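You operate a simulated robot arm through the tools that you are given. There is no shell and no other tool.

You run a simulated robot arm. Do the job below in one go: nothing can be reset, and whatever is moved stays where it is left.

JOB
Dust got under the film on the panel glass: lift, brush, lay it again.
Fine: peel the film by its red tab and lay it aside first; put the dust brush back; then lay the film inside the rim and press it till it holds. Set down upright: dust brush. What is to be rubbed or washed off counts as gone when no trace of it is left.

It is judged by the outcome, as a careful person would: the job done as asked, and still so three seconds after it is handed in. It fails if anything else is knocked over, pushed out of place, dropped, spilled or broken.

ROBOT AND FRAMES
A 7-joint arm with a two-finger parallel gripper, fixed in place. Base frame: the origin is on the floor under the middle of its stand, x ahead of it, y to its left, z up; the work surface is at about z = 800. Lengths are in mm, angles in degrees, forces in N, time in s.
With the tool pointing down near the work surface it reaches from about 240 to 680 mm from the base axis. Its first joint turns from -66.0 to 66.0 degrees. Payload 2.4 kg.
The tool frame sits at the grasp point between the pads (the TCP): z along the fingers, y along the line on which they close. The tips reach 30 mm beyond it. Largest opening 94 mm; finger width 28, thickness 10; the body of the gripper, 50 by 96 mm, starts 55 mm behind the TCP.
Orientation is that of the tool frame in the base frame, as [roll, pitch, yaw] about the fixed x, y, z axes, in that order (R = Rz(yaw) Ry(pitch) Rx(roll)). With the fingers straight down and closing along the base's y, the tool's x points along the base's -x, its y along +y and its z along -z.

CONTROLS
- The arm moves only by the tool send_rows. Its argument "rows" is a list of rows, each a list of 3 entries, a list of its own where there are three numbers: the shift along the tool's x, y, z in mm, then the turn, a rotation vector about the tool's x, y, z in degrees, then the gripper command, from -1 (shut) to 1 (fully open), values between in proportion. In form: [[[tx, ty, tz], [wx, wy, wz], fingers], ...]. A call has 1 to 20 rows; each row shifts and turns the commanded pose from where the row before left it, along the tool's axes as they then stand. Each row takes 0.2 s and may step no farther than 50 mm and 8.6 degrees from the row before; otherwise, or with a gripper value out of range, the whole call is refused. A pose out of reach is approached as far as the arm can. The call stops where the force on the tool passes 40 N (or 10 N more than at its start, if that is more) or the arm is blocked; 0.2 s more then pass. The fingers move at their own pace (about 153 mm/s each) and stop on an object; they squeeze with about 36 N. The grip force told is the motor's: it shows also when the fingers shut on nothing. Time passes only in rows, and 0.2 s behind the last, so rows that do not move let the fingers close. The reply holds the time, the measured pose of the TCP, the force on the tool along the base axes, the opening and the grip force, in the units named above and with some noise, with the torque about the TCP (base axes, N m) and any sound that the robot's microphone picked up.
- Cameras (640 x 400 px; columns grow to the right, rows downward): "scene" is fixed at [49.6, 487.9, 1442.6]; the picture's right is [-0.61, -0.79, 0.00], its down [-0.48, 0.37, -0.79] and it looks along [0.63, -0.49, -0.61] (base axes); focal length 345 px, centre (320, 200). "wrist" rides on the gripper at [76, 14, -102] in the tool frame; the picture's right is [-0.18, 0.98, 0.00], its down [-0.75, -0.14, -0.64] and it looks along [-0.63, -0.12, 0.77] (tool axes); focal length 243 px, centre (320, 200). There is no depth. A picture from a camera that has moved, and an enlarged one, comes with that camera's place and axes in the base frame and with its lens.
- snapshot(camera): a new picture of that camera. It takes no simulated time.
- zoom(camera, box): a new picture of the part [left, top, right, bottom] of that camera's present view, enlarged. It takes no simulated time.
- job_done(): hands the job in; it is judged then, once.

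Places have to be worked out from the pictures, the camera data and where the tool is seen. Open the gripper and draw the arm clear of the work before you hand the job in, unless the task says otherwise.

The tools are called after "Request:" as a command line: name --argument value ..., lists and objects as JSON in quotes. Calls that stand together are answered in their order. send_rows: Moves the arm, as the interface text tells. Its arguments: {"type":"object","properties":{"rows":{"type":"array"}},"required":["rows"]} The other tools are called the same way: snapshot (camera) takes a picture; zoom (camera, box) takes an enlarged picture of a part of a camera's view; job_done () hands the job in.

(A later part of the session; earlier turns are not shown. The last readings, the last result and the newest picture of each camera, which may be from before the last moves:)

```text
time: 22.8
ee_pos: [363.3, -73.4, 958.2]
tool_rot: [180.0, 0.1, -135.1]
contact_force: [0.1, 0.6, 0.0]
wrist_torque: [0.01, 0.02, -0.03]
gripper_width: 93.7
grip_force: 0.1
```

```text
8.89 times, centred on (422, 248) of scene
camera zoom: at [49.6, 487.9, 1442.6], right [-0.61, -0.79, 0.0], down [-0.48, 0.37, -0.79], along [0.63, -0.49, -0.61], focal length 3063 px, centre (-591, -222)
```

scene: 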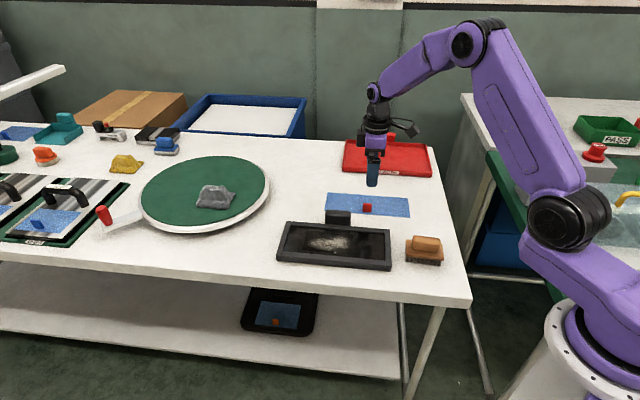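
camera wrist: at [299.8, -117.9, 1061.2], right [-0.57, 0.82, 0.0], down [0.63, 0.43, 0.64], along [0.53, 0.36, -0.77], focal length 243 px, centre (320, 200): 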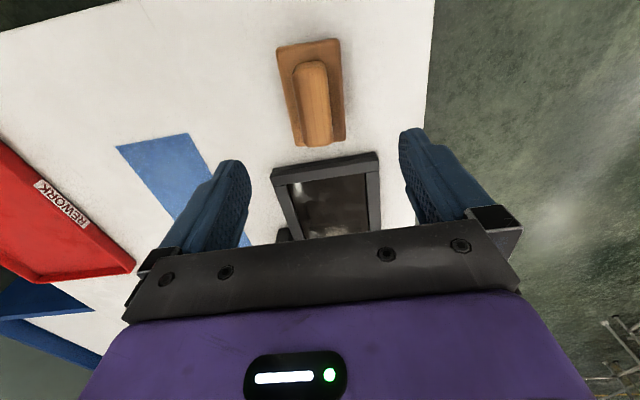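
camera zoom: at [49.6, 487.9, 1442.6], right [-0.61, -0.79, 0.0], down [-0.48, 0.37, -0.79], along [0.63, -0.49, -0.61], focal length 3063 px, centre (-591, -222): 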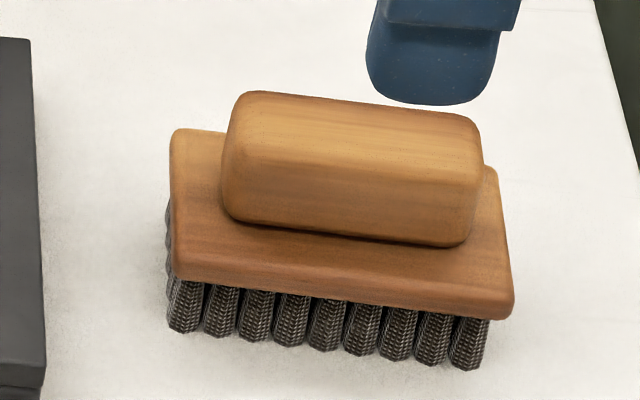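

The brush lies about 3.5° off the panel's direction (long axis near azimuth 41.5°), handle top near z 855, about 28 mm wide. I turn the tool by 3.6°, shift over the handle and come down for a closer check.

Request:
send_rows --rows '[[[4, -2, 0], [0, 0, 3.6], 0.6], [[4, -2, 10], [0, 0, 0], 0.6], [[0, 0, 20], [0, 0, 0], 0.6], [[0, 0, 20], [0, 0, 0], 0.6], [[0, 0, 0], [0, 0, 0], 0.6]]'

Request:
snapshot --camera "wrist"

Request:
zoom --camera "scene" --box '[380, 190, 470, 275]'

```text
time: 24.0
ee_pos: [358.6, -84.1, 909.8]
tool_rot: [179.9, 0.0, -138.5]
contact_force: [0.5, 0.1, 0.5]
wrist_torque: [-0.02, -0.01, 0.01]
gripper_width: 75.3
grip_force: 0.1
```

```text
taken
camera wrist: at [292.1, -123.4, 1011.0], right [-0.51, 0.86, 0.0], down [0.66, 0.39, 0.64], along [0.55, 0.33, -0.77], focal length 243 px, centre (320, 200)
```

wrist: 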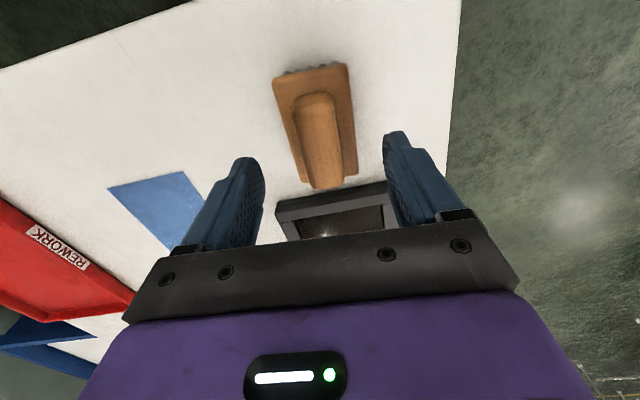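

```text
4.71 times, centred on (425, 232) of scene
camera zoom: at [49.6, 487.9, 1442.6], right [-0.61, -0.79, 0.0], down [-0.48, 0.37, -0.79], along [0.63, -0.49, -0.61], focal length 1622 px, centre (-174, 47)
```

zoom: 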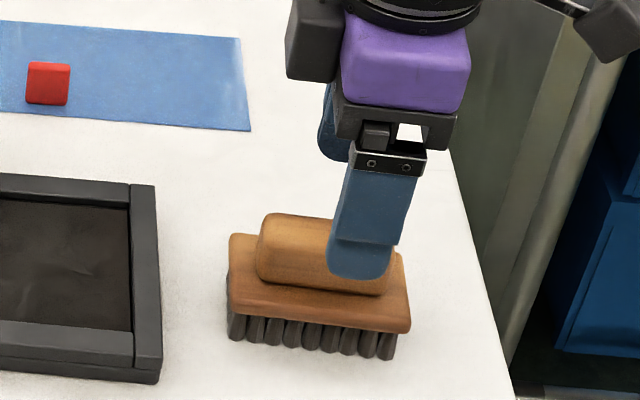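

Request:
zoom --camera "wrist" --box '[240, 50, 400, 200]'

```text
2.67 times, centred on (320, 125) of wrist
camera zoom: at [292.1, -123.4, 1011.0], right [-0.51, 0.86, 0.0], down [0.66, 0.39, 0.64], along [0.55, 0.33, -0.77], focal length 647 px, centre (320, 400)
```

zoom: 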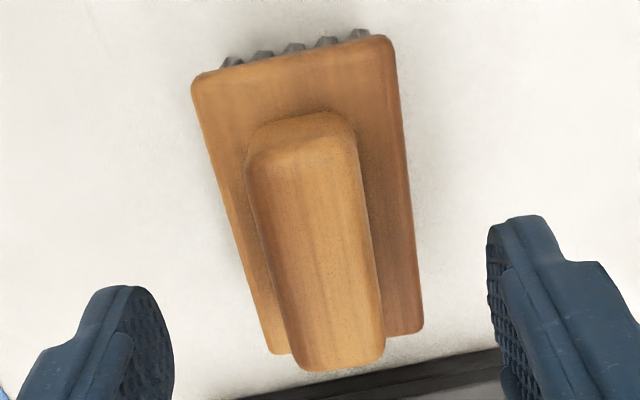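

The handle's centre is 7 mm farther along its length and aligned in rotation; top is about z 850 and the wooden base top about 825. I shift and descend to TCP z 861, so the tips stay above the base, then check.

Request:
send_rows --rows '[[[-7, -0.8, 0], [0, 0, 0], 0.6], [[0, 0, 20], [0, 0, 0], 0.6], [[0, 0, 15], [0, 0, 0], 0.5], [[0, 0, 8], [0, 0, 0], 0.3], [[0, 0, 5], [0, 0, 0], 0.1], [[0, 0, 0], [0, 0, 0], 0.1]]'

Request:
zoom --camera "wrist" --box '[220, 50, 420, 220]'

Request:
zoom --camera "scene" --box '[390, 210, 460, 275]'

```text
time: 25.3
ee_pos: [364.4, -79.4, 863.9]
tool_rot: [-179.9, 0.1, -138.5]
contact_force: [-2.7, 0.8, 20.5]
wrist_torque: [0.09, 0.21, -0.05]
gripper_width: 51.5
grip_force: 0.0
stopped in row 6: the force on the tool passed its limit at 62 N (the readings are from after the stop); the commanded pose is now the measured one
```

```text
2.35 times, centred on (320, 135) of wrist
camera zoom: at [297.9, -119.7, 965.3], right [-0.51, 0.86, 0.0], down [0.66, 0.39, 0.64], along [0.55, 0.33, -0.77], focal length 571 px, centre (320, 353)
```

zoom: 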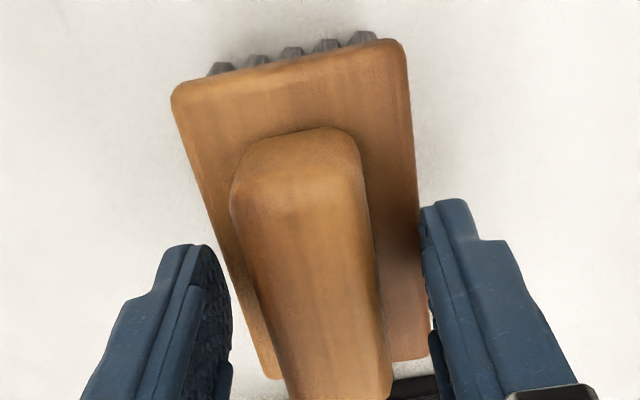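

```text
6.15 times, centred on (425, 242) of scene
camera zoom: at [49.3, 488.0, 1442.5], right [-0.61, -0.79, 0.0], down [-0.48, 0.37, -0.79], along [0.63, -0.49, -0.61], focal length 2120 px, centre (-326, -62)
```

zoom: 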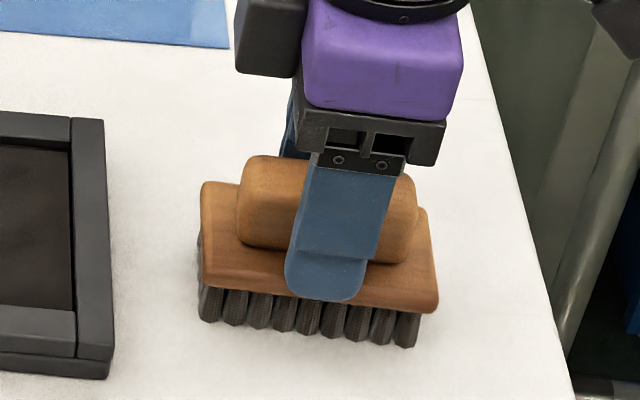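

The tips touched the brush's wooden base at about z 834 (higher than estimated); the brush hasn't moved. I lift 3 mm to clear it and close on the handle.

Request:
send_rows --rows '[[[0, 0, -3], [0, 0, 0], 0.1], [[0, 0, 0], [0, 0, 0], 0.1], [[0, 0, 0], [0, 0, 0], -0.4], [[0, 0, 0], [0, 0, 0], -1], [[0, 0, 0], [0, 0, 0], -1], [[0, 0, 0], [0, 0, 0], -1]]'

Request:
zoom --camera "wrist" --box '[220, 50, 420, 220]'

Request:
zoom --camera "scene" --box '[390, 210, 460, 275]'

```text
time: 26.7
ee_pos: [364.7, -79.6, 865.0]
tool_rot: [-179.9, 0.2, -138.6]
contact_force: [-0.1, -0.6, 0.1]
wrist_torque: [-0.01, -0.03, 0.01]
gripper_width: 31.7
grip_force: 35.7
```

```text
2.35 times, centred on (320, 135) of wrist
camera zoom: at [298.1, -119.7, 968.1], right [-0.51, 0.86, 0.0], down [0.66, 0.39, 0.64], along [0.55, 0.33, -0.77], focal length 571 px, centre (320, 353)
```

zoom: 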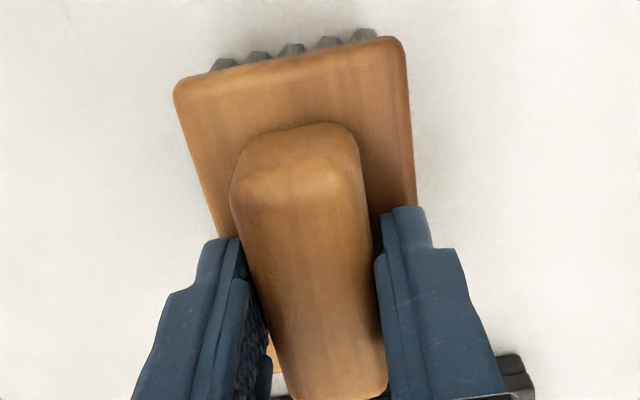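

```text
6.15 times, centred on (425, 242) of scene
camera zoom: at [49.6, 487.9, 1442.6], right [-0.61, -0.79, 0.0], down [-0.48, 0.37, -0.79], along [0.63, -0.49, -0.61], focal length 2120 px, centre (-326, -62)
```

zoom: 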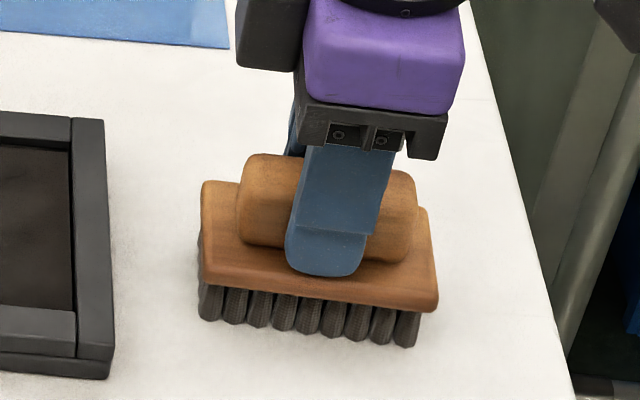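

Handle is gripped (31.7 mm). Brush home is TCP (364.7, -79.6, 865), yaw -138.6. I lift it straight up, align to the panel's yaw and go over the glass.

Request:
send_rows --rows '[[[0, 0, -10], [0, 0, 0], -1], [[0, 0, -20], [0, 0, 0], -1], [[0, 0, -20], [0, 0, 0], -1], [[0, 0, -15], [0, 0, 0], -1], [[0, 0, 0], [0, 0, -3.6], -1], [[0, 0, 0], [0, 0, 0], -1]]'

Request:
snapshot --camera "scene"

Request:
snapshot --camera "wrist"

```text
time: 28.1
ee_pos: [364.8, -78.9, 930.7]
tool_rot: [-179.9, 0.0, -134.9]
contact_force: [0.3, 0.1, -0.4]
wrist_torque: [-0.03, -0.02, 0.01]
gripper_width: 32.0
grip_force: 36.0
```

```text
taken
```

scene: 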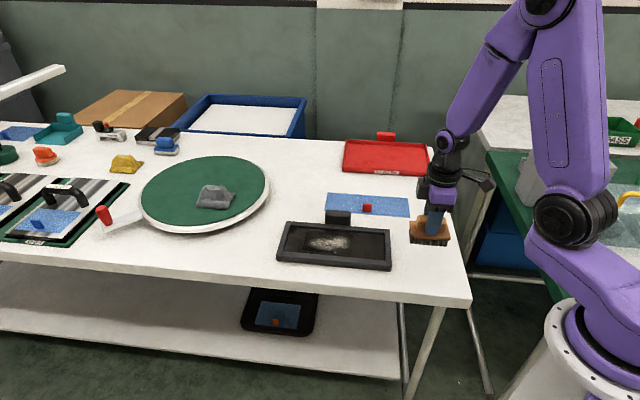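

```text
taken
camera wrist: at [300.6, -123.4, 1032.7], right [-0.57, 0.82, 0.0], down [0.63, 0.43, 0.64], along [0.53, 0.36, -0.77], focal length 243 px, centre (320, 200)
```

wrist: 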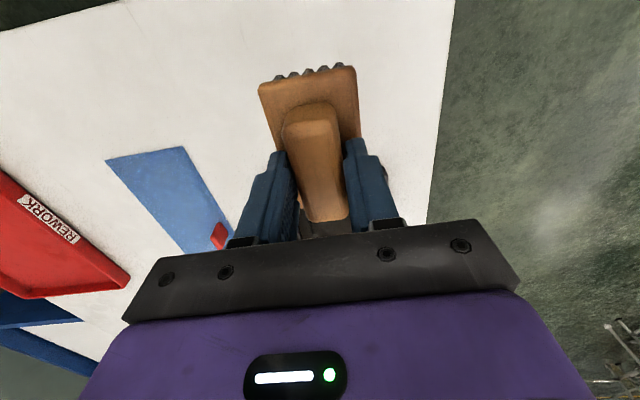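

The brush is held upright. I carry it over the right-hand part of the glass.

Request:
send_rows --rows '[[[-25, -1.2, 0], [0, 0, 0], -1], [[-25, -1.2, 0], [0, 0, 0], -1], [[-25, -1.2, 0], [0, 0, 0], -1], [[-25, -1.2, 0], [0, 0, 0], -1], [[-25, -1.2, 0], [0, 0, 0], -1], [[-25, -1.2, 0], [0, 0, 0], -1], [[0, 0, 15], [0, 0, 0], -1], [[0, 0, 15], [0, 0, 0], -1], [[0, 0, 0], [0, 0, 0], -1]]'

Request:
zoom --camera "scene" --box '[270, 195, 410, 282]'

Request:
snapshot --camera "wrist"

```text
time: 30.1
ee_pos: [476.6, 20.8, 901.1]
tool_rot: [-179.9, 0.2, -135.0]
contact_force: [-0.7, 0.0, -0.8]
wrist_torque: [0.04, -0.01, 0.0]
gripper_width: 31.8
grip_force: 36.0
```

```text
4.57 times, centred on (340, 238) of scene
camera zoom: at [49.6, 487.9, 1442.6], right [-0.61, -0.79, 0.0], down [-0.48, 0.37, -0.79], along [0.63, -0.49, -0.61], focal length 1575 px, centre (229, 24)
```

zoom: 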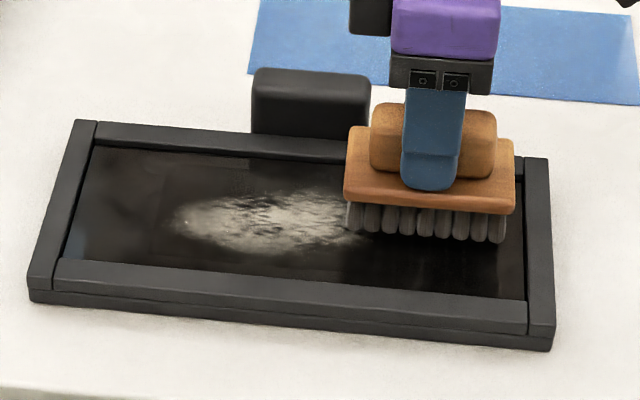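

```text
taken
camera wrist: at [412.3, -22.6, 1003.5], right [-0.56, 0.83, 0.0], down [0.63, 0.43, 0.64], along [0.53, 0.36, -0.77], focal length 243 px, centre (320, 200)
```

wrist: 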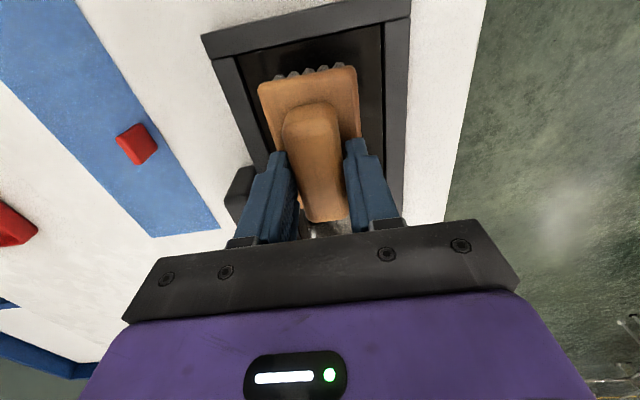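

The brush is within the rim, about 17 mm above the glass. I lower it slowly until it touches.

Request:
send_rows --rows '[[[0, 0, 6], [0, 0, 0], -1], [[0, 0, 5], [0, 0, 0], -1], [[0, 0, 2], [0, 0, 0], -1], [[0, 0, 1.5], [0, 0, 0], -1], [[0, 0, 1], [0, 0, 0], -1], [[0, 0, 0], [0, 0, 0], -1]]'

Request:
zoom --camera "scene" --box '[270, 195, 410, 282]'

```text
time: 31.5
ee_pos: [476.7, 22.0, 885.1]
tool_rot: [-179.9, 0.2, -135.0]
contact_force: [0.1, 0.2, -0.4]
wrist_torque: [-0.01, 0.0, -0.01]
gripper_width: 31.7
grip_force: 36.0
```

```text
4.57 times, centred on (340, 238) of scene
camera zoom: at [49.6, 487.9, 1442.6], right [-0.61, -0.79, 0.0], down [-0.48, 0.37, -0.79], along [0.63, -0.49, -0.61], focal length 1575 px, centre (229, 24)
```

zoom: 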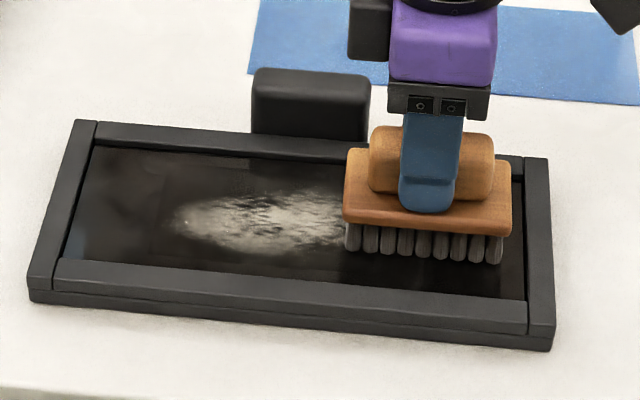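

Request:
send_rows --rows '[[[0, 0, 1], [0, 0, 0], -1], [[0, 0, 1], [0, 0, 0], -1], [[0, 0, 0], [0, 0, 0], -1]]'

```text
time: 32.3
ee_pos: [476.1, 22.7, 883.6]
tool_rot: [-179.9, 0.2, -135.0]
contact_force: [-1.4, -0.6, 8.3]
wrist_torque: [-0.2, 0.0, 0.0]
gripper_width: 31.8
grip_force: 36.2
```

Touching with about 8 N. I make a first short stroke to the left and check force and that the panel stays put.

Request:
send_rows --rows '[[[-12, 0, 0], [0, 0, 0], -1], [[-12, 0, 0], [0, 0, 0], -1], [[-12, 0, 0], [0, 0, 0], -1], [[-12, 0, 0], [0, 0, 0], -1]]'

Request:
zoom --camera "scene" --box '[270, 195, 410, 282]'

```text
time: 33.3
ee_pos: [509.6, 55.3, 884.4]
tool_rot: [-179.9, 0.1, -135.1]
contact_force: [-2.5, -1.4, 4.0]
wrist_torque: [-0.11, -0.04, -0.08]
gripper_width: 31.6
grip_force: 36.0
```

```text
4.57 times, centred on (340, 238) of scene
camera zoom: at [49.5, 487.8, 1442.6], right [-0.61, -0.79, 0.0], down [-0.48, 0.37, -0.79], along [0.63, -0.49, -0.61], focal length 1575 px, centre (229, 24)
```

zoom: 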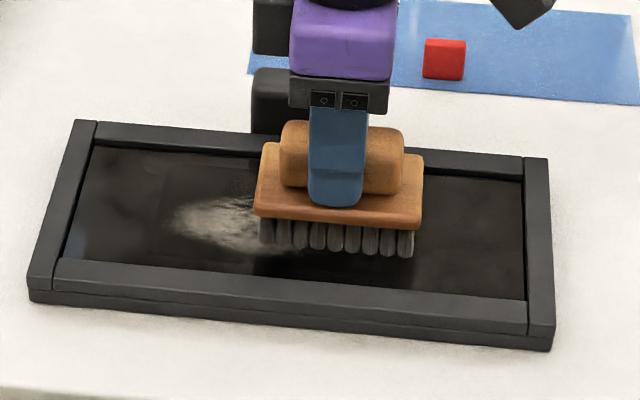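

The panel didn't move. I continue the stroke to the left end.

Request:
send_rows --rows '[[[-12, 0, 0], [0, 0, 0], -1], [[-12, 0, 0], [0, 0, 0], -1], [[-12, 0, 0], [0, 0, 0], -1], [[-12, 0, 0], [0, 0, 0], -1], [[-12, 0, 0], [0, 0, 0], -1], [[-12, 0, 0], [0, 0, 0], -1], [[-12, 0, 0], [0, 0, 0], -1], [[-10, 0, 0], [0, 0, 0], -1], [[0, 0, 0], [0, 0, 0], -1]]'

Request:
zoom --camera "scene" --box '[270, 195, 410, 282]'

```text
time: 35.3
ee_pos: [576.3, 121.4, 883.0]
tool_rot: [-179.8, 0.1, -135.0]
contact_force: [-6.9, -4.4, 19.2]
wrist_torque: [-0.14, 0.2, -0.03]
gripper_width: 32.1
grip_force: 36.3
```

```text
4.57 times, centred on (340, 238) of scene
camera zoom: at [49.0, 487.7, 1442.7], right [-0.61, -0.79, 0.0], down [-0.48, 0.37, -0.79], along [0.63, -0.49, -0.61], focal length 1575 px, centre (229, 24)
```

zoom: 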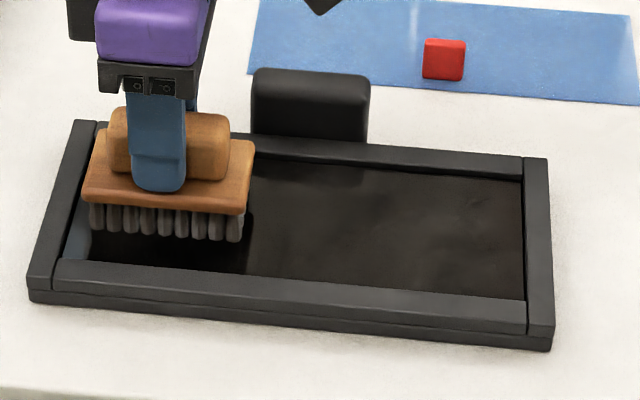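

One stroke already cleared the visible dust. I shift to the back lane and sweep back, with slightly less pressure.

Request:
send_rows --rows '[[[0, -8, -0.5], [0, 0, 0], -1], [[0, -8, 0], [0, 0, 0], -1], [[12, 0, 0], [0, 0, 0], -1], [[12, 0, 0], [0, 0, 0], -1], [[12, 0, 0], [0, 0, 0], -1], [[12, 0, 0], [0, 0, 0], -1], [[12, 0, 0], [0, 0, 0], -1], [[12, 0, 0], [0, 0, 0], -1], [[12, 0, 0], [0, 0, 0], -1], [[12, 0, 0], [0, 0, 0], -1], [[12, 0, 0], [0, 0, 0], -1], [[12, 0, 0], [0, 0, 0], -1], [[12, 0, 0], [0, 0, 0], -1], [[0, 0, 0], [0, 0, 0], -1]]'

Request:
zoom --camera "scene" --box '[270, 195, 410, 282]'

```text
time: 38.3
ee_pos: [495.2, 17.9, 882.9]
tool_rot: [-179.7, 0.2, -134.8]
contact_force: [4.5, 4.3, 12.4]
wrist_torque: [-0.13, 0.17, 0.0]
gripper_width: 31.7
grip_force: 35.9
```

```text
4.57 times, centred on (340, 238) of scene
camera zoom: at [49.5, 488.0, 1442.5], right [-0.61, -0.79, 0.0], down [-0.48, 0.37, -0.79], along [0.63, -0.49, -0.61], focal length 1575 px, centre (229, 24)
```

zoom: 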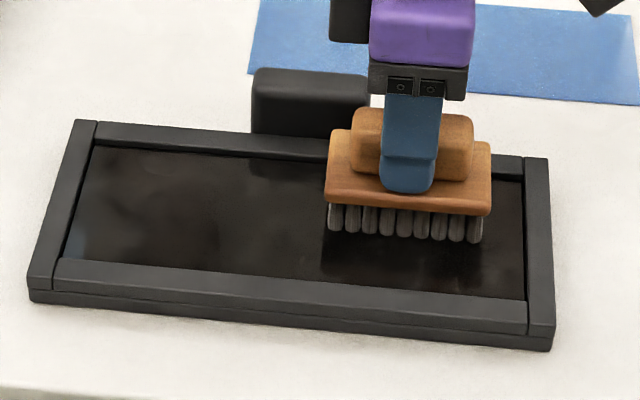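

Looks clean; I do the front lane as well for completeness, sweeping left again.

Request:
send_rows --rows '[[[0, 11, 0], [0, 0, 0], -1], [[0, 11, 0], [0, 0, 0], -1], [[0, 11, 0], [0, 0, 0], -1], [[-12, 0, 0], [0, 0, 0], -1], [[-12, 0, 0], [0, 0, 0], -1], [[-12, 0, 0], [0, 0, 0], -1], [[-12, 0, 0], [0, 0, 0], -1], [[-12, 0, 0], [0, 0, 0], -1], [[-12, 0, 0], [0, 0, 0], -1], [[-12, 0, 0], [0, 0, 0], -1], [[-12, 0, 0], [0, 0, 0], -1], [[-12, 0, 0], [0, 0, 0], -1], [[-12, 0, 0], [0, 0, 0], -1], [[-12, 0, 0], [0, 0, 0], -1], [[0, 0, 0], [0, 0, 0], -1]]'

Request:
zoom --camera "scene" --box '[270, 195, 410, 282]'

```text
time: 41.5
ee_pos: [563.8, 134.7, 885.3]
tool_rot: [-179.9, 0.0, -135.1]
contact_force: [-0.3, -0.2, -1.1]
wrist_torque: [0.02, -0.06, -0.01]
gripper_width: 31.8
grip_force: 36.3
```

```text
4.57 times, centred on (340, 238) of scene
camera zoom: at [49.6, 487.9, 1442.6], right [-0.61, -0.79, 0.0], down [-0.48, 0.37, -0.79], along [0.63, -0.49, -0.61], focal length 1575 px, centre (229, 24)
```

zoom: 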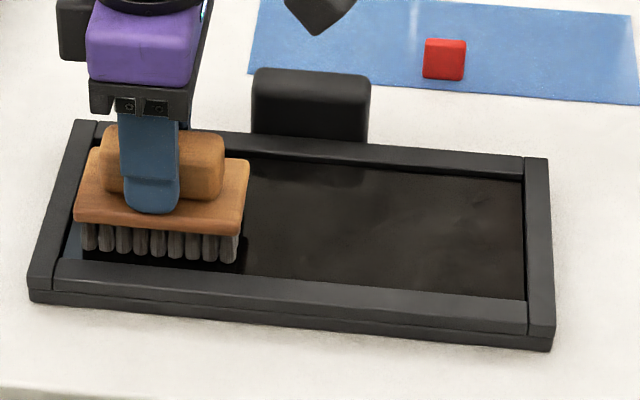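

The last lane ended without contact force (z 885), so I lower again until it touches and sweep back along the front lane.

Request:
send_rows --rows '[[[0, 0, 1], [0, 0, 0], -1], [[0, 0, 1], [0, 0, 0], -1], [[0, 0, 0], [0, 0, 0], -1]]'

```text
time: 42.3
ee_pos: [564.0, 133.7, 882.9]
tool_rot: [-179.9, 0.1, -135.0]
contact_force: [-3.5, 0.9, 7.2]
wrist_torque: [-0.25, 0.49, -0.14]
gripper_width: 31.8
grip_force: 35.7
```

Request:
send_rows --rows '[[[12, 0, 0], [0, 0, 0], -1], [[12, 0, 0], [0, 0, 0], -1], [[12, 0, 0], [0, 0, 0], -1], [[12, 0, 0], [0, 0, 0], -1], [[12, 0, 0], [0, 0, 0], -1], [[12, 0, 0], [0, 0, 0], -1], [[12, 0, 0], [0, 0, 0], -1], [[12, 0, 0], [0, 0, 0], -1], [[12, 0, 0], [0, 0, 0], -1], [[12, 0, 0], [0, 0, 0], -1], [[12, 0, 0], [0, 0, 0], -1], [[0, 0, 0], [0, 0, 0], -1]]'

Request:
zoom --camera "scene" --box '[270, 195, 410, 282]'

```text
time: 44.9
ee_pos: [473.4, 40.4, 880.7]
tool_rot: [-179.7, 0.3, -135.0]
contact_force: [10.6, 8.2, 26.6]
wrist_torque: [0.0, 0.0, 0.0]
gripper_width: 31.6
grip_force: 35.7
```

```text
4.57 times, centred on (340, 238) of scene
camera zoom: at [49.4, 488.1, 1442.5], right [-0.61, -0.79, 0.0], down [-0.48, 0.37, -0.79], along [0.63, -0.49, -0.61], focal length 1575 px, centre (229, 24)
```

zoom: 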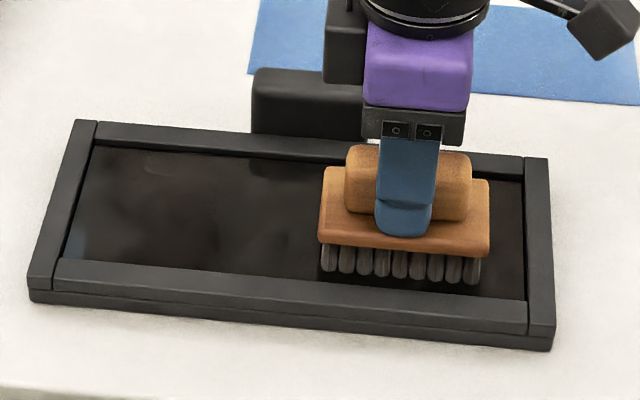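

That side is clean too. I lift the brush off the glass and move it back toward its place, then inspect the glass.

Request:
send_rows --rows '[[[0, 0, -8], [0, 0, 0], -1], [[0, 0, -20], [0, 0, 0], -1], [[0, 0, -25], [0, 0, 0], -1], [[25, -1.5, 0], [0, 0, 0], -1], [[25, -1.5, 0], [0, 0, 0], -1], [[25, -1.5, 0], [0, 0, 0], -1], [[25, -1.5, 0], [0, 0, 0], -1], [[25, -1.5, 0], [0, 0, 0], -1], [[25, -1.5, 0], [0, 0, 3.6], -1], [[0, 0, 0], [0, 0, 0], -1]]'

Request:
zoom --camera "scene" --box '[270, 205, 400, 280]'

Request:
snapshot --camera "scene"

Request:
snapshot --camera "wrist"

```text
time: 47.1
ee_pos: [371.2, -71.0, 934.5]
tool_rot: [-179.9, 0.1, -138.6]
contact_force: [0.2, -0.3, -1.1]
wrist_torque: [0.03, -0.01, 0.02]
gripper_width: 31.6
grip_force: 36.4
```

```text
4.92 times, centred on (335, 242) of scene
camera zoom: at [49.6, 487.9, 1442.6], right [-0.61, -0.79, 0.0], down [-0.48, 0.37, -0.79], along [0.63, -0.49, -0.61], focal length 1696 px, centre (246, -9)
```

zoom: 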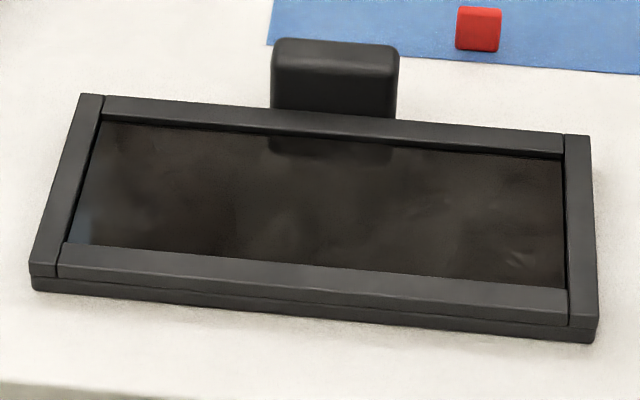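

```text
taken
```

scene: 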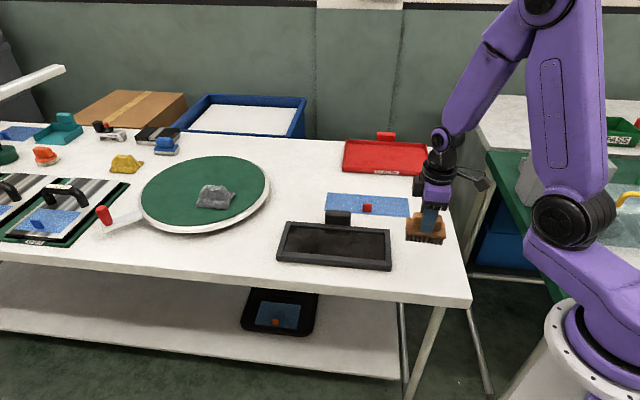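

```text
taken
camera wrist: at [304.8, -112.0, 1037.4], right [-0.51, 0.86, 0.0], down [0.66, 0.39, 0.64], along [0.55, 0.33, -0.77], focal length 243 px, centre (320, 200)
```

wrist: 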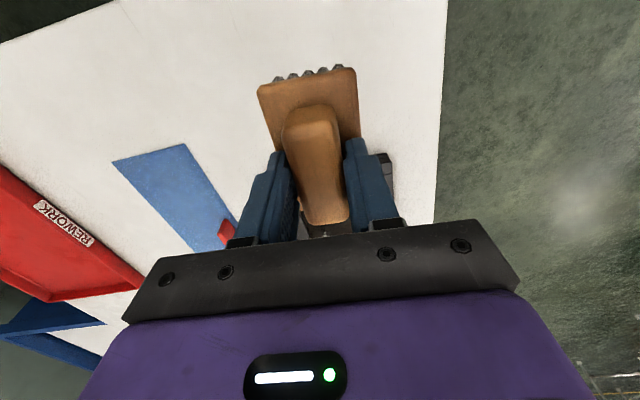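

The glass looks clear, but I see a faint mark near its right front corner; I enlarge to check whether it is dust or a reflection.

Request:
zoom --camera "scene" --box '[350, 235, 400, 275]'

Request:
zoom --camera "scene" --box '[275, 220, 335, 270]'

Request:
zoom --camera "scene" --box '[310, 225, 370, 270]'

```text
10.00 times, centred on (375, 255) of scene
camera zoom: at [49.6, 487.9, 1442.6], right [-0.61, -0.79, 0.0], down [-0.48, 0.37, -0.79], along [0.63, -0.49, -0.61], focal length 3446 px, centre (-230, -350)
```

zoom: 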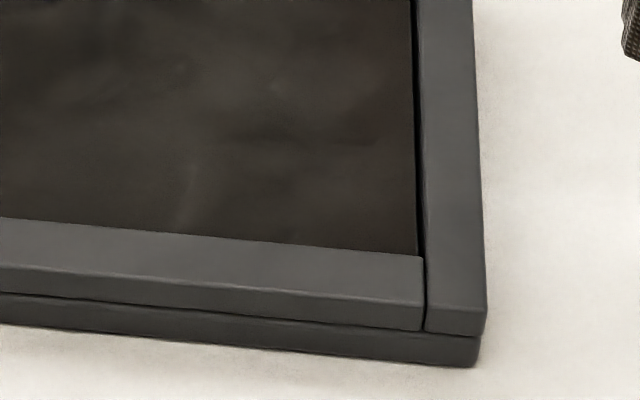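

```text
8.00 times, centred on (305, 245) of scene
camera zoom: at [49.6, 487.9, 1442.6], right [-0.61, -0.79, 0.0], down [-0.48, 0.37, -0.79], along [0.63, -0.49, -0.61], focal length 2756 px, centre (440, -160)
```

zoom: 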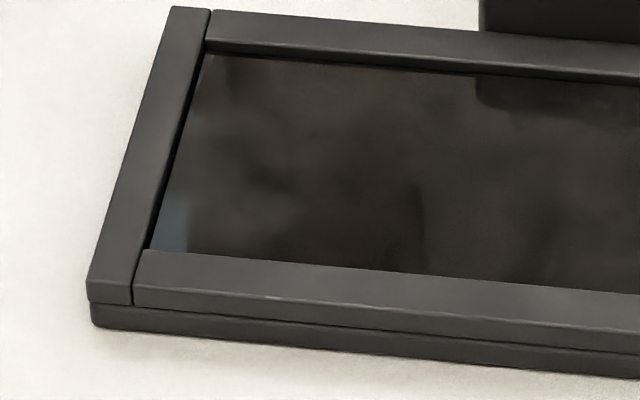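

```text
8.89 times, centred on (340, 248) of scene
camera zoom: at [49.6, 487.9, 1442.6], right [-0.61, -0.79, 0.0], down [-0.48, 0.37, -0.79], along [0.63, -0.49, -0.61], focal length 3063 px, centre (142, -222)
```

zoom: 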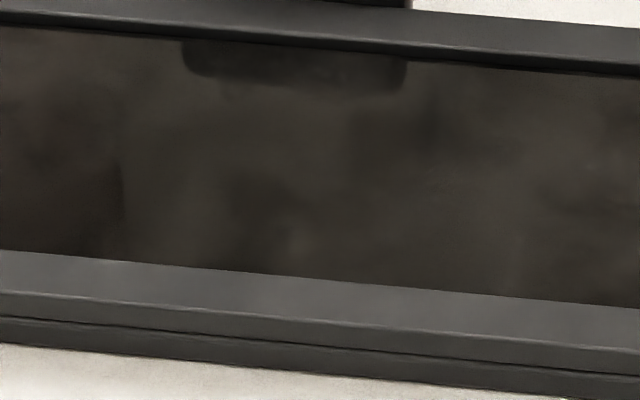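

No dust trace is visible on the glass, only soft reflections. I bring the brush over its original spot and lower it.

Request:
send_rows --rows '[[[10.6, -2.15, 0], [0, 0, 0], -1], [[0, 0, 0], [0, 0, 0], -1], [[0, 0, 20], [0, 0, 0], -1], [[0, 0, 20], [0, 0, 0], -1], [[0, 0, 15], [0, 0, 0], -1], [[0, 0, 0], [0, 0, 0], -1]]'

Request:
zoom --camera "scene" --box '[390, 210, 460, 275]'

```text
time: 48.5
ee_pos: [364.7, -78.5, 878.8]
tool_rot: [-179.9, 0.1, -138.7]
contact_force: [0.6, -0.5, 0.0]
wrist_torque: [0.03, -0.01, -0.02]
gripper_width: 31.7
grip_force: 35.6
```

```text
6.15 times, centred on (425, 242) of scene
camera zoom: at [49.6, 487.9, 1442.6], right [-0.61, -0.79, 0.0], down [-0.48, 0.37, -0.79], along [0.63, -0.49, -0.61], focal length 2120 px, centre (-326, -62)
```

zoom: 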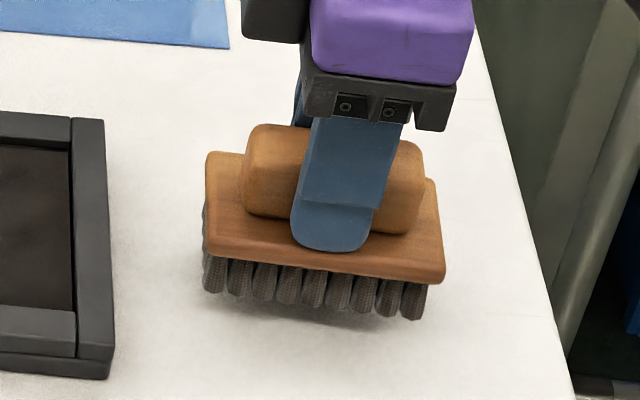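

About 13 mm left to the table. I go on slowly until contact.

Request:
send_rows --rows '[[[0.5, -0.5, 5], [0, 0, 0], -1], [[0, 0, 4], [0, 0, 0], -1], [[0, 0, 2], [0, 0, 0], -1], [[0, 0, 1], [0, 0, 0], -1], [[0, 0, 1], [0, 0, 0], -1], [[0, 0, 0], [0, 0, 0], -1]]'

Request:
zoom --camera "scene" --box '[390, 210, 460, 275]'

```text
time: 49.9
ee_pos: [365.1, -81.7, 866.1]
tool_rot: [-179.9, 0.2, -138.5]
contact_force: [-0.6, -0.3, -1.3]
wrist_torque: [0.0, 0.0, -0.01]
gripper_width: 31.7
grip_force: 35.6
```

```text
6.15 times, centred on (425, 242) of scene
camera zoom: at [49.6, 487.9, 1442.6], right [-0.61, -0.79, 0.0], down [-0.48, 0.37, -0.79], along [0.63, -0.49, -0.61], focal length 2120 px, centre (-326, -62)
```

zoom: 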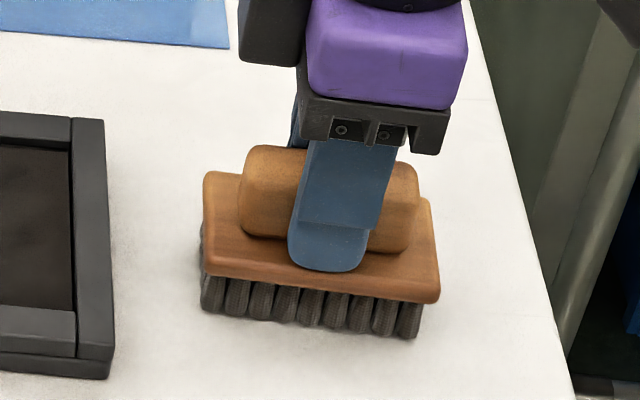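

Not yet touching; in the picture it sits about 4–5 mm higher than originally. I continue down.

Request:
send_rows --rows '[[[0, 0, 1], [0, 0, 0], -1], [[0, 0, 1], [0, 0, 0], -1], [[0, 0, 1], [0, 0, 0], -1], [[0, 0, 0], [0, 0, 0], -1]]'

Request:
zoom --camera "scene" --box '[390, 210, 460, 275]'

```text
time: 50.9
ee_pos: [364.8, -81.4, 862.7]
tool_rot: [-179.9, 0.1, -138.6]
contact_force: [0.1, -0.1, -0.3]
wrist_torque: [0.03, -0.02, 0.0]
gripper_width: 31.8
grip_force: 35.7
```

```text
6.15 times, centred on (425, 242) of scene
camera zoom: at [49.6, 487.9, 1442.6], right [-0.61, -0.79, 0.0], down [-0.48, 0.37, -0.79], along [0.63, -0.49, -0.61], focal length 2120 px, centre (-326, -62)
```

zoom: 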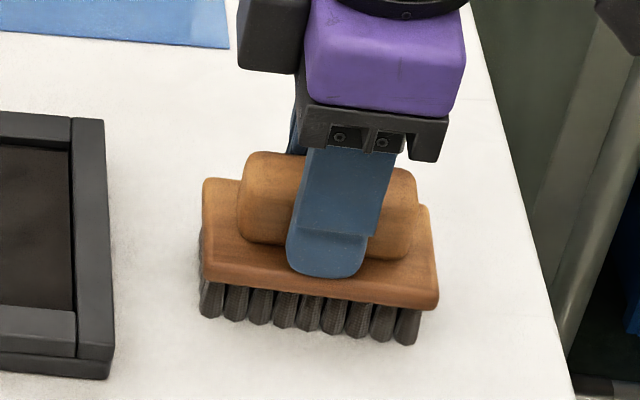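

Still no contact force; the brush evidently slid up slightly in the grip while brushing. A couple more millimetres.

Request:
send_rows --rows '[[[0, 0, 1], [0, 0, 0], -1], [[0, 0, 0.7], [0, 0, 0], -1], [[0, 0, 0], [0, 0, 0], -1]]'

Request:
zoom --camera "scene" --box '[390, 210, 460, 275]'

```text
time: 51.5
ee_pos: [365.1, -80.7, 862.4]
tool_rot: [-179.9, 0.1, -138.5]
contact_force: [-3.5, 1.7, 14.0]
wrist_torque: [0.26, -0.03, 0.04]
gripper_width: 31.7
grip_force: 35.9
stopped in row 2: the force on the tool passed its limit at 43 N (the readings are from after the stop); the commanded pose is now the measured one
```

```text
6.15 times, centred on (425, 242) of scene
camera zoom: at [49.3, 487.9, 1442.6], right [-0.61, -0.79, 0.0], down [-0.48, 0.37, -0.79], along [0.63, -0.49, -0.61], focal length 2120 px, centre (-326, -62)
```

zoom: 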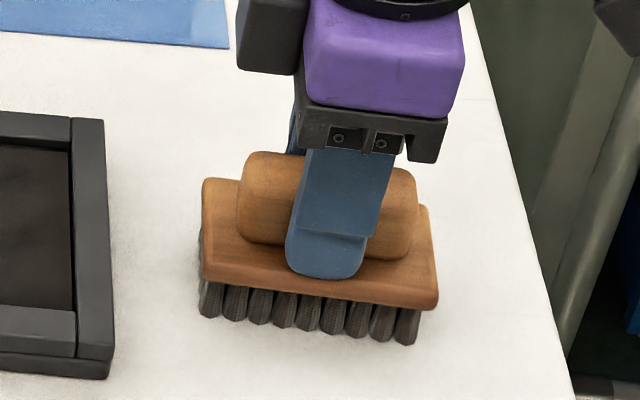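

The brush rests on the table at its original spot. I relieve the load slightly and open the fingers.

Request:
send_rows --rows '[[[0, 0, -1], [0, 0, 0], -1], [[0, 0, 0], [0, 0, 0], -0.1], [[0, 0, 0], [0, 0, 0], 0.15], [[0, 0, 0], [0, 0, 0], 0.15]]'

Request:
zoom --camera "wrist" --box '[220, 50, 420, 220]'

Request:
zoom --camera "scene" --box '[390, 210, 460, 275]'

```text
time: 52.5
ee_pos: [366.0, -81.3, 863.2]
tool_rot: [-179.9, 0.1, -138.6]
contact_force: [0.6, -0.2, -0.8]
wrist_torque: [0.0, 0.0, 0.02]
gripper_width: 54.1
grip_force: 0.1
```

```text
2.35 times, centred on (320, 135) of wrist
camera zoom: at [298.7, -121.4, 965.8], right [-0.51, 0.86, 0.0], down [0.66, 0.39, 0.64], along [0.55, 0.33, -0.77], focal length 571 px, centre (320, 353)
```

zoom: 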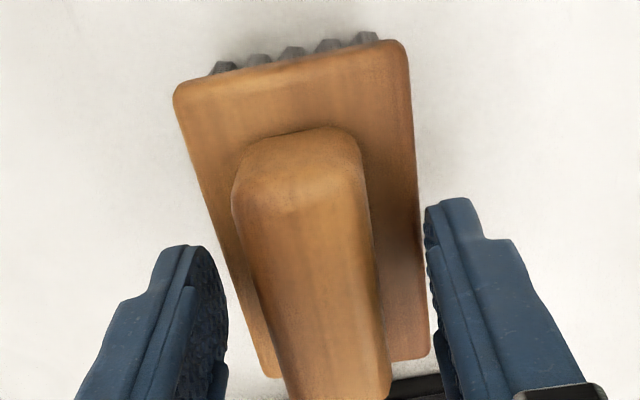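

```text
6.15 times, centred on (425, 242) of scene
camera zoom: at [49.6, 487.9, 1442.6], right [-0.61, -0.79, 0.0], down [-0.48, 0.37, -0.79], along [0.63, -0.49, -0.61], focal length 2120 px, centre (-326, -62)
```

zoom: 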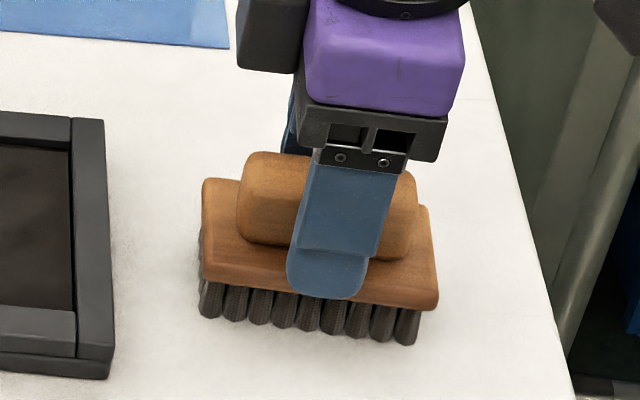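

Brush stands upright and released. I rise straight up, widen the fingers, and turn back to the panel's yaw while moving to get a wrist view of the glass.

Request:
send_rows --rows '[[[0, 0, -10], [0, 0, 0], 0.2], [[0, 0, -20], [0, 0, 0], 0.4], [[0, 0, -30], [0, 0, 0], 1], [[0, 0, -30], [0, 0, 0], 1], [[0, 0, -30], [0, 0, -3.6], 1], [[-20, 0, 0], [0, 0, 0], 1], [[-20, 0, 0], [0, 0, 0], 1], [[-20, 0, 0], [0, 0, 0], 1], [[0, 0, 0], [0, 0, 0], 1]]'

Request:
snapshot --camera "wrist"

Request:
snapshot --camera "scene"

Request:
zoom --camera "scene" --box '[390, 210, 460, 275]'

```text
time: 54.5
ee_pos: [406.9, -38.5, 983.2]
tool_rot: [-179.9, 0.0, -134.9]
contact_force: [-0.4, -1.1, -0.4]
wrist_torque: [0.0, -0.04, -0.01]
gripper_width: 93.9
grip_force: 0.1
```

```text
taken
camera wrist: at [343.1, -82.3, 1085.5], right [-0.56, 0.83, 0.0], down [0.63, 0.43, 0.64], along [0.53, 0.36, -0.77], focal length 243 px, centre (320, 200)
```

wrist: 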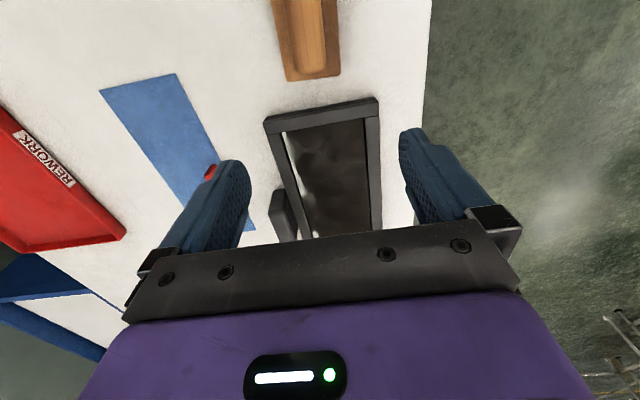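

```text
taken
```

scene: 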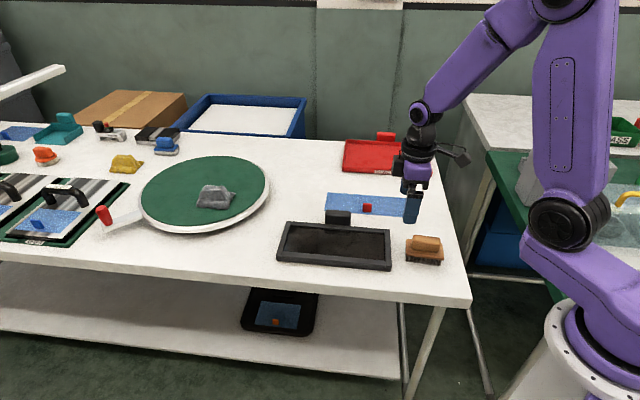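

```text
6.15 times, centred on (425, 242) of scene
camera zoom: at [49.6, 487.9, 1442.6], right [-0.61, -0.79, 0.0], down [-0.48, 0.37, -0.79], along [0.63, -0.49, -0.61], focal length 2120 px, centre (-326, -62)
```

zoom: 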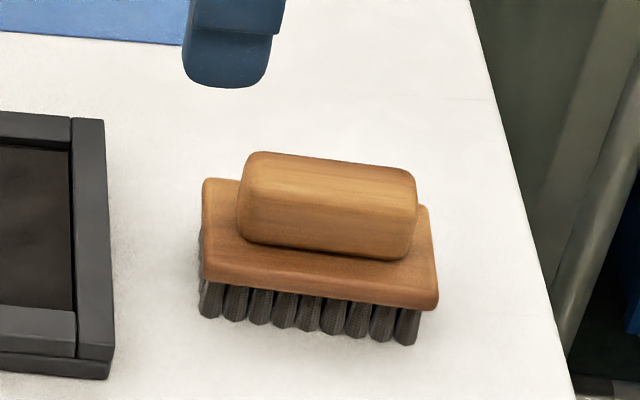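

Brush is back upright in place. I move over the panel for a wrist view to inspect the glass for remaining traces.

Request:
send_rows --rows '[[[-25, -1, 5], [0, 0, 0], 1], [[-25, -1, 5], [0, 0, 0], 1], [[-25, -2, 5], [0, 0, 0], 1], [[-25, -2, 5], [0, 0, 0], 1], [[0, 0, 0], [0, 0, 0], 1]]'

Request:
zoom --camera "wrist" --box '[200, 0, 440, 240]'

Request:
zoom --camera "scene" --box '[270, 195, 410, 282]'

```text
time: 55.7
ee_pos: [483.8, 29.1, 962.1]
tool_rot: [-179.9, 0.1, -135.0]
contact_force: [-0.7, 0.3, 0.4]
wrist_torque: [-0.01, 0.0, 0.02]
gripper_width: 94.1
grip_force: 0.1
```

```text
1.67 times, centred on (320, 120) of wrist
camera zoom: at [419.5, -15.8, 1065.3], right [-0.56, 0.83, 0.0], down [0.63, 0.43, 0.64], along [0.53, 0.36, -0.77], focal length 404 px, centre (320, 333)
```

zoom: 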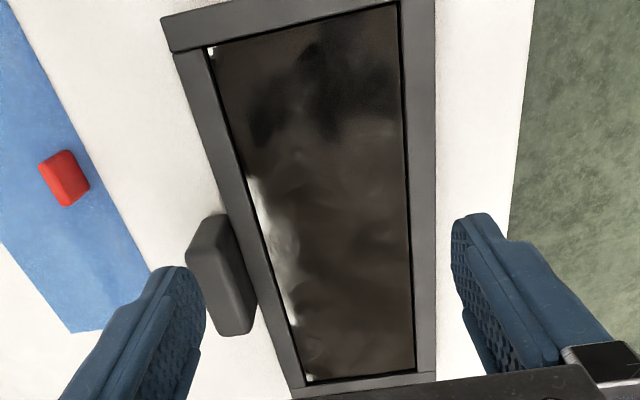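

```text
4.57 times, centred on (340, 238) of scene
camera zoom: at [49.6, 487.9, 1442.6], right [-0.61, -0.79, 0.0], down [-0.48, 0.37, -0.79], along [0.63, -0.49, -0.61], focal length 1575 px, centre (229, 24)
```

zoom: 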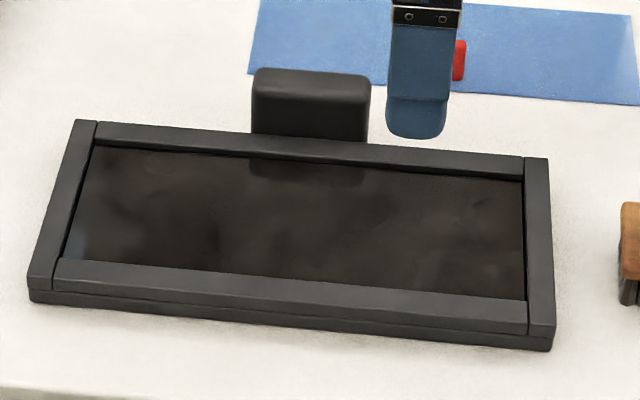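

In the scene view the glass is clean everywhere; the bright strip in the wrist view sits where the lamp reflects. I move on over the film's tab, which also gives another viewing angle of the glass.

Request:
send_rows --rows '[[[3.4, -22, 0], [0, 0, 0], 1], [[3.4, -22, 0], [0, 0, 0], 1], [[3.4, -22, 0], [0, 0, 0], 1], [[3.4, -22, 0], [0, 0, 0], 1], [[3.4, -22, 0], [0, 0, 0], 1], [[3.4, -22, 0], [0, 0, 0], 1], [[3.4, -22, 0], [0, 0, 0], 1], [[0, 0, 0], [0, 0, 0], 1]]'

Request:
snapshot --camera "wrist"

Request:
zoom --camera "wrist" --box '[390, 0, 620, 230]'

Request:
zoom --camera "wrist" --box '[200, 0, 400, 200]'

```text
time: 57.5
ee_pos: [574.7, -97.4, 965.1]
tool_rot: [-180.0, 0.0, -135.0]
contact_force: [0.0, -0.5, 0.3]
wrist_torque: [0.01, -0.01, -0.04]
gripper_width: 93.7
grip_force: 0.0
```

```text
taken
camera wrist: at [510.4, -142.4, 1067.4], right [-0.56, 0.83, 0.0], down [0.63, 0.43, 0.64], along [0.53, 0.36, -0.77], focal length 243 px, centre (320, 200)
```

wrist: 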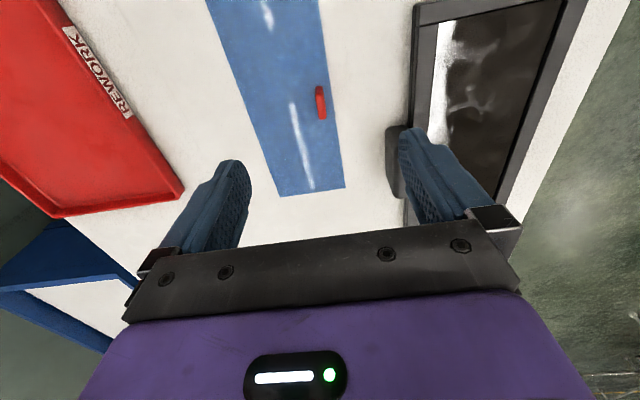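

```text
1.74 times, centred on (505, 115) of wrist
camera zoom: at [510.4, -142.4, 1067.4], right [-0.56, 0.83, 0.0], down [0.63, 0.43, 0.64], along [0.53, 0.36, -0.77], focal length 422 px, centre (-2, 348)
```

zoom: 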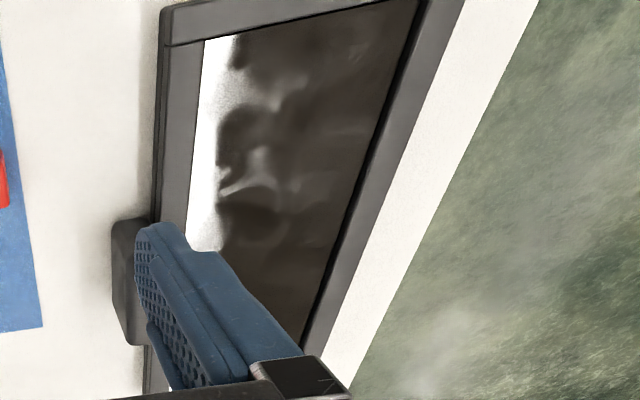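

```text
2.00 times, centred on (300, 100) of wrist
camera zoom: at [510.4, -142.4, 1067.4], right [-0.56, 0.83, 0.0], down [0.63, 0.43, 0.64], along [0.53, 0.36, -0.77], focal length 485 px, centre (360, 400)
```

zoom: 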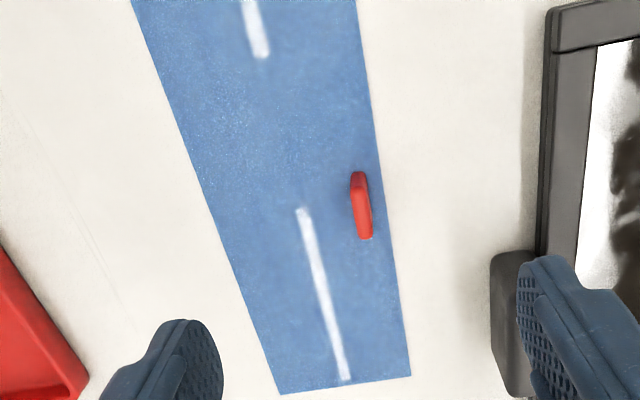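

The bright areas moved with the viewpoint, so they're reflections; the speckled dust is gone. I narrow the fingers and descend to just above the film's tab.

Request:
send_rows --rows '[[[-1.2, 0, 15], [0, 0, 0], -0.2], [[0, 0, 25], [0, 0, 0], -0.2], [[0, 0, 25], [0, 0, 0], -0.2], [[0, 0, 20], [0, 0, 0], -0.2], [[0, 0, 12], [0, 0, 0], -0.2], [[0, 0, 0], [0, 0, 0], -0.2]]'

Request:
zoom --camera "wrist" --box '[240, 80, 400, 220]'

Request:
zoom --camera "scene" --box '[310, 150, 430, 230]'

```text
time: 58.9
ee_pos: [575.5, -97.8, 867.2]
tool_rot: [-179.7, 0.1, -135.1]
contact_force: [0.2, -0.2, -0.1]
wrist_torque: [-0.01, -0.03, -0.03]
gripper_width: 37.5
grip_force: 0.0
```

```text
2.86 times, centred on (320, 150) of wrist
camera zoom: at [511.8, -142.1, 969.6], right [-0.56, 0.83, 0.0], down [0.63, 0.43, 0.64], along [0.53, 0.36, -0.77], focal length 693 px, centre (320, 343)
```

zoom: 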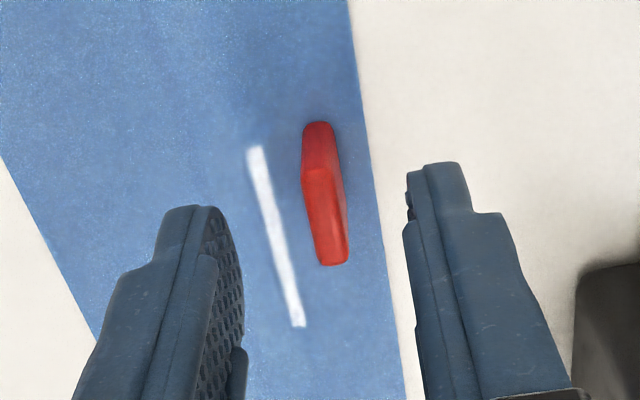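

```text
5.00 times, centred on (370, 190) of scene
camera zoom: at [49.6, 487.9, 1442.6], right [-0.61, -0.79, 0.0], down [-0.48, 0.37, -0.79], along [0.63, -0.49, -0.61], focal length 1723 px, centre (70, 250)
```

zoom: 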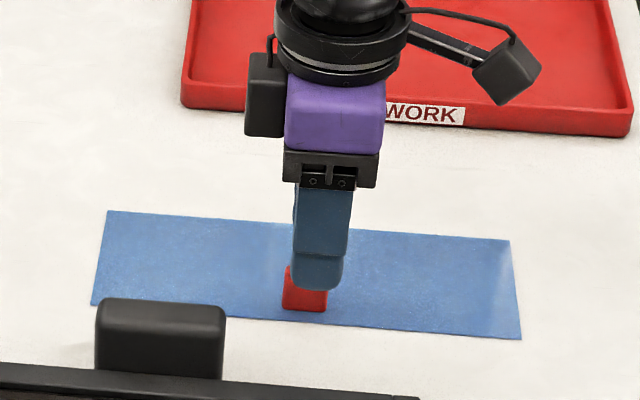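

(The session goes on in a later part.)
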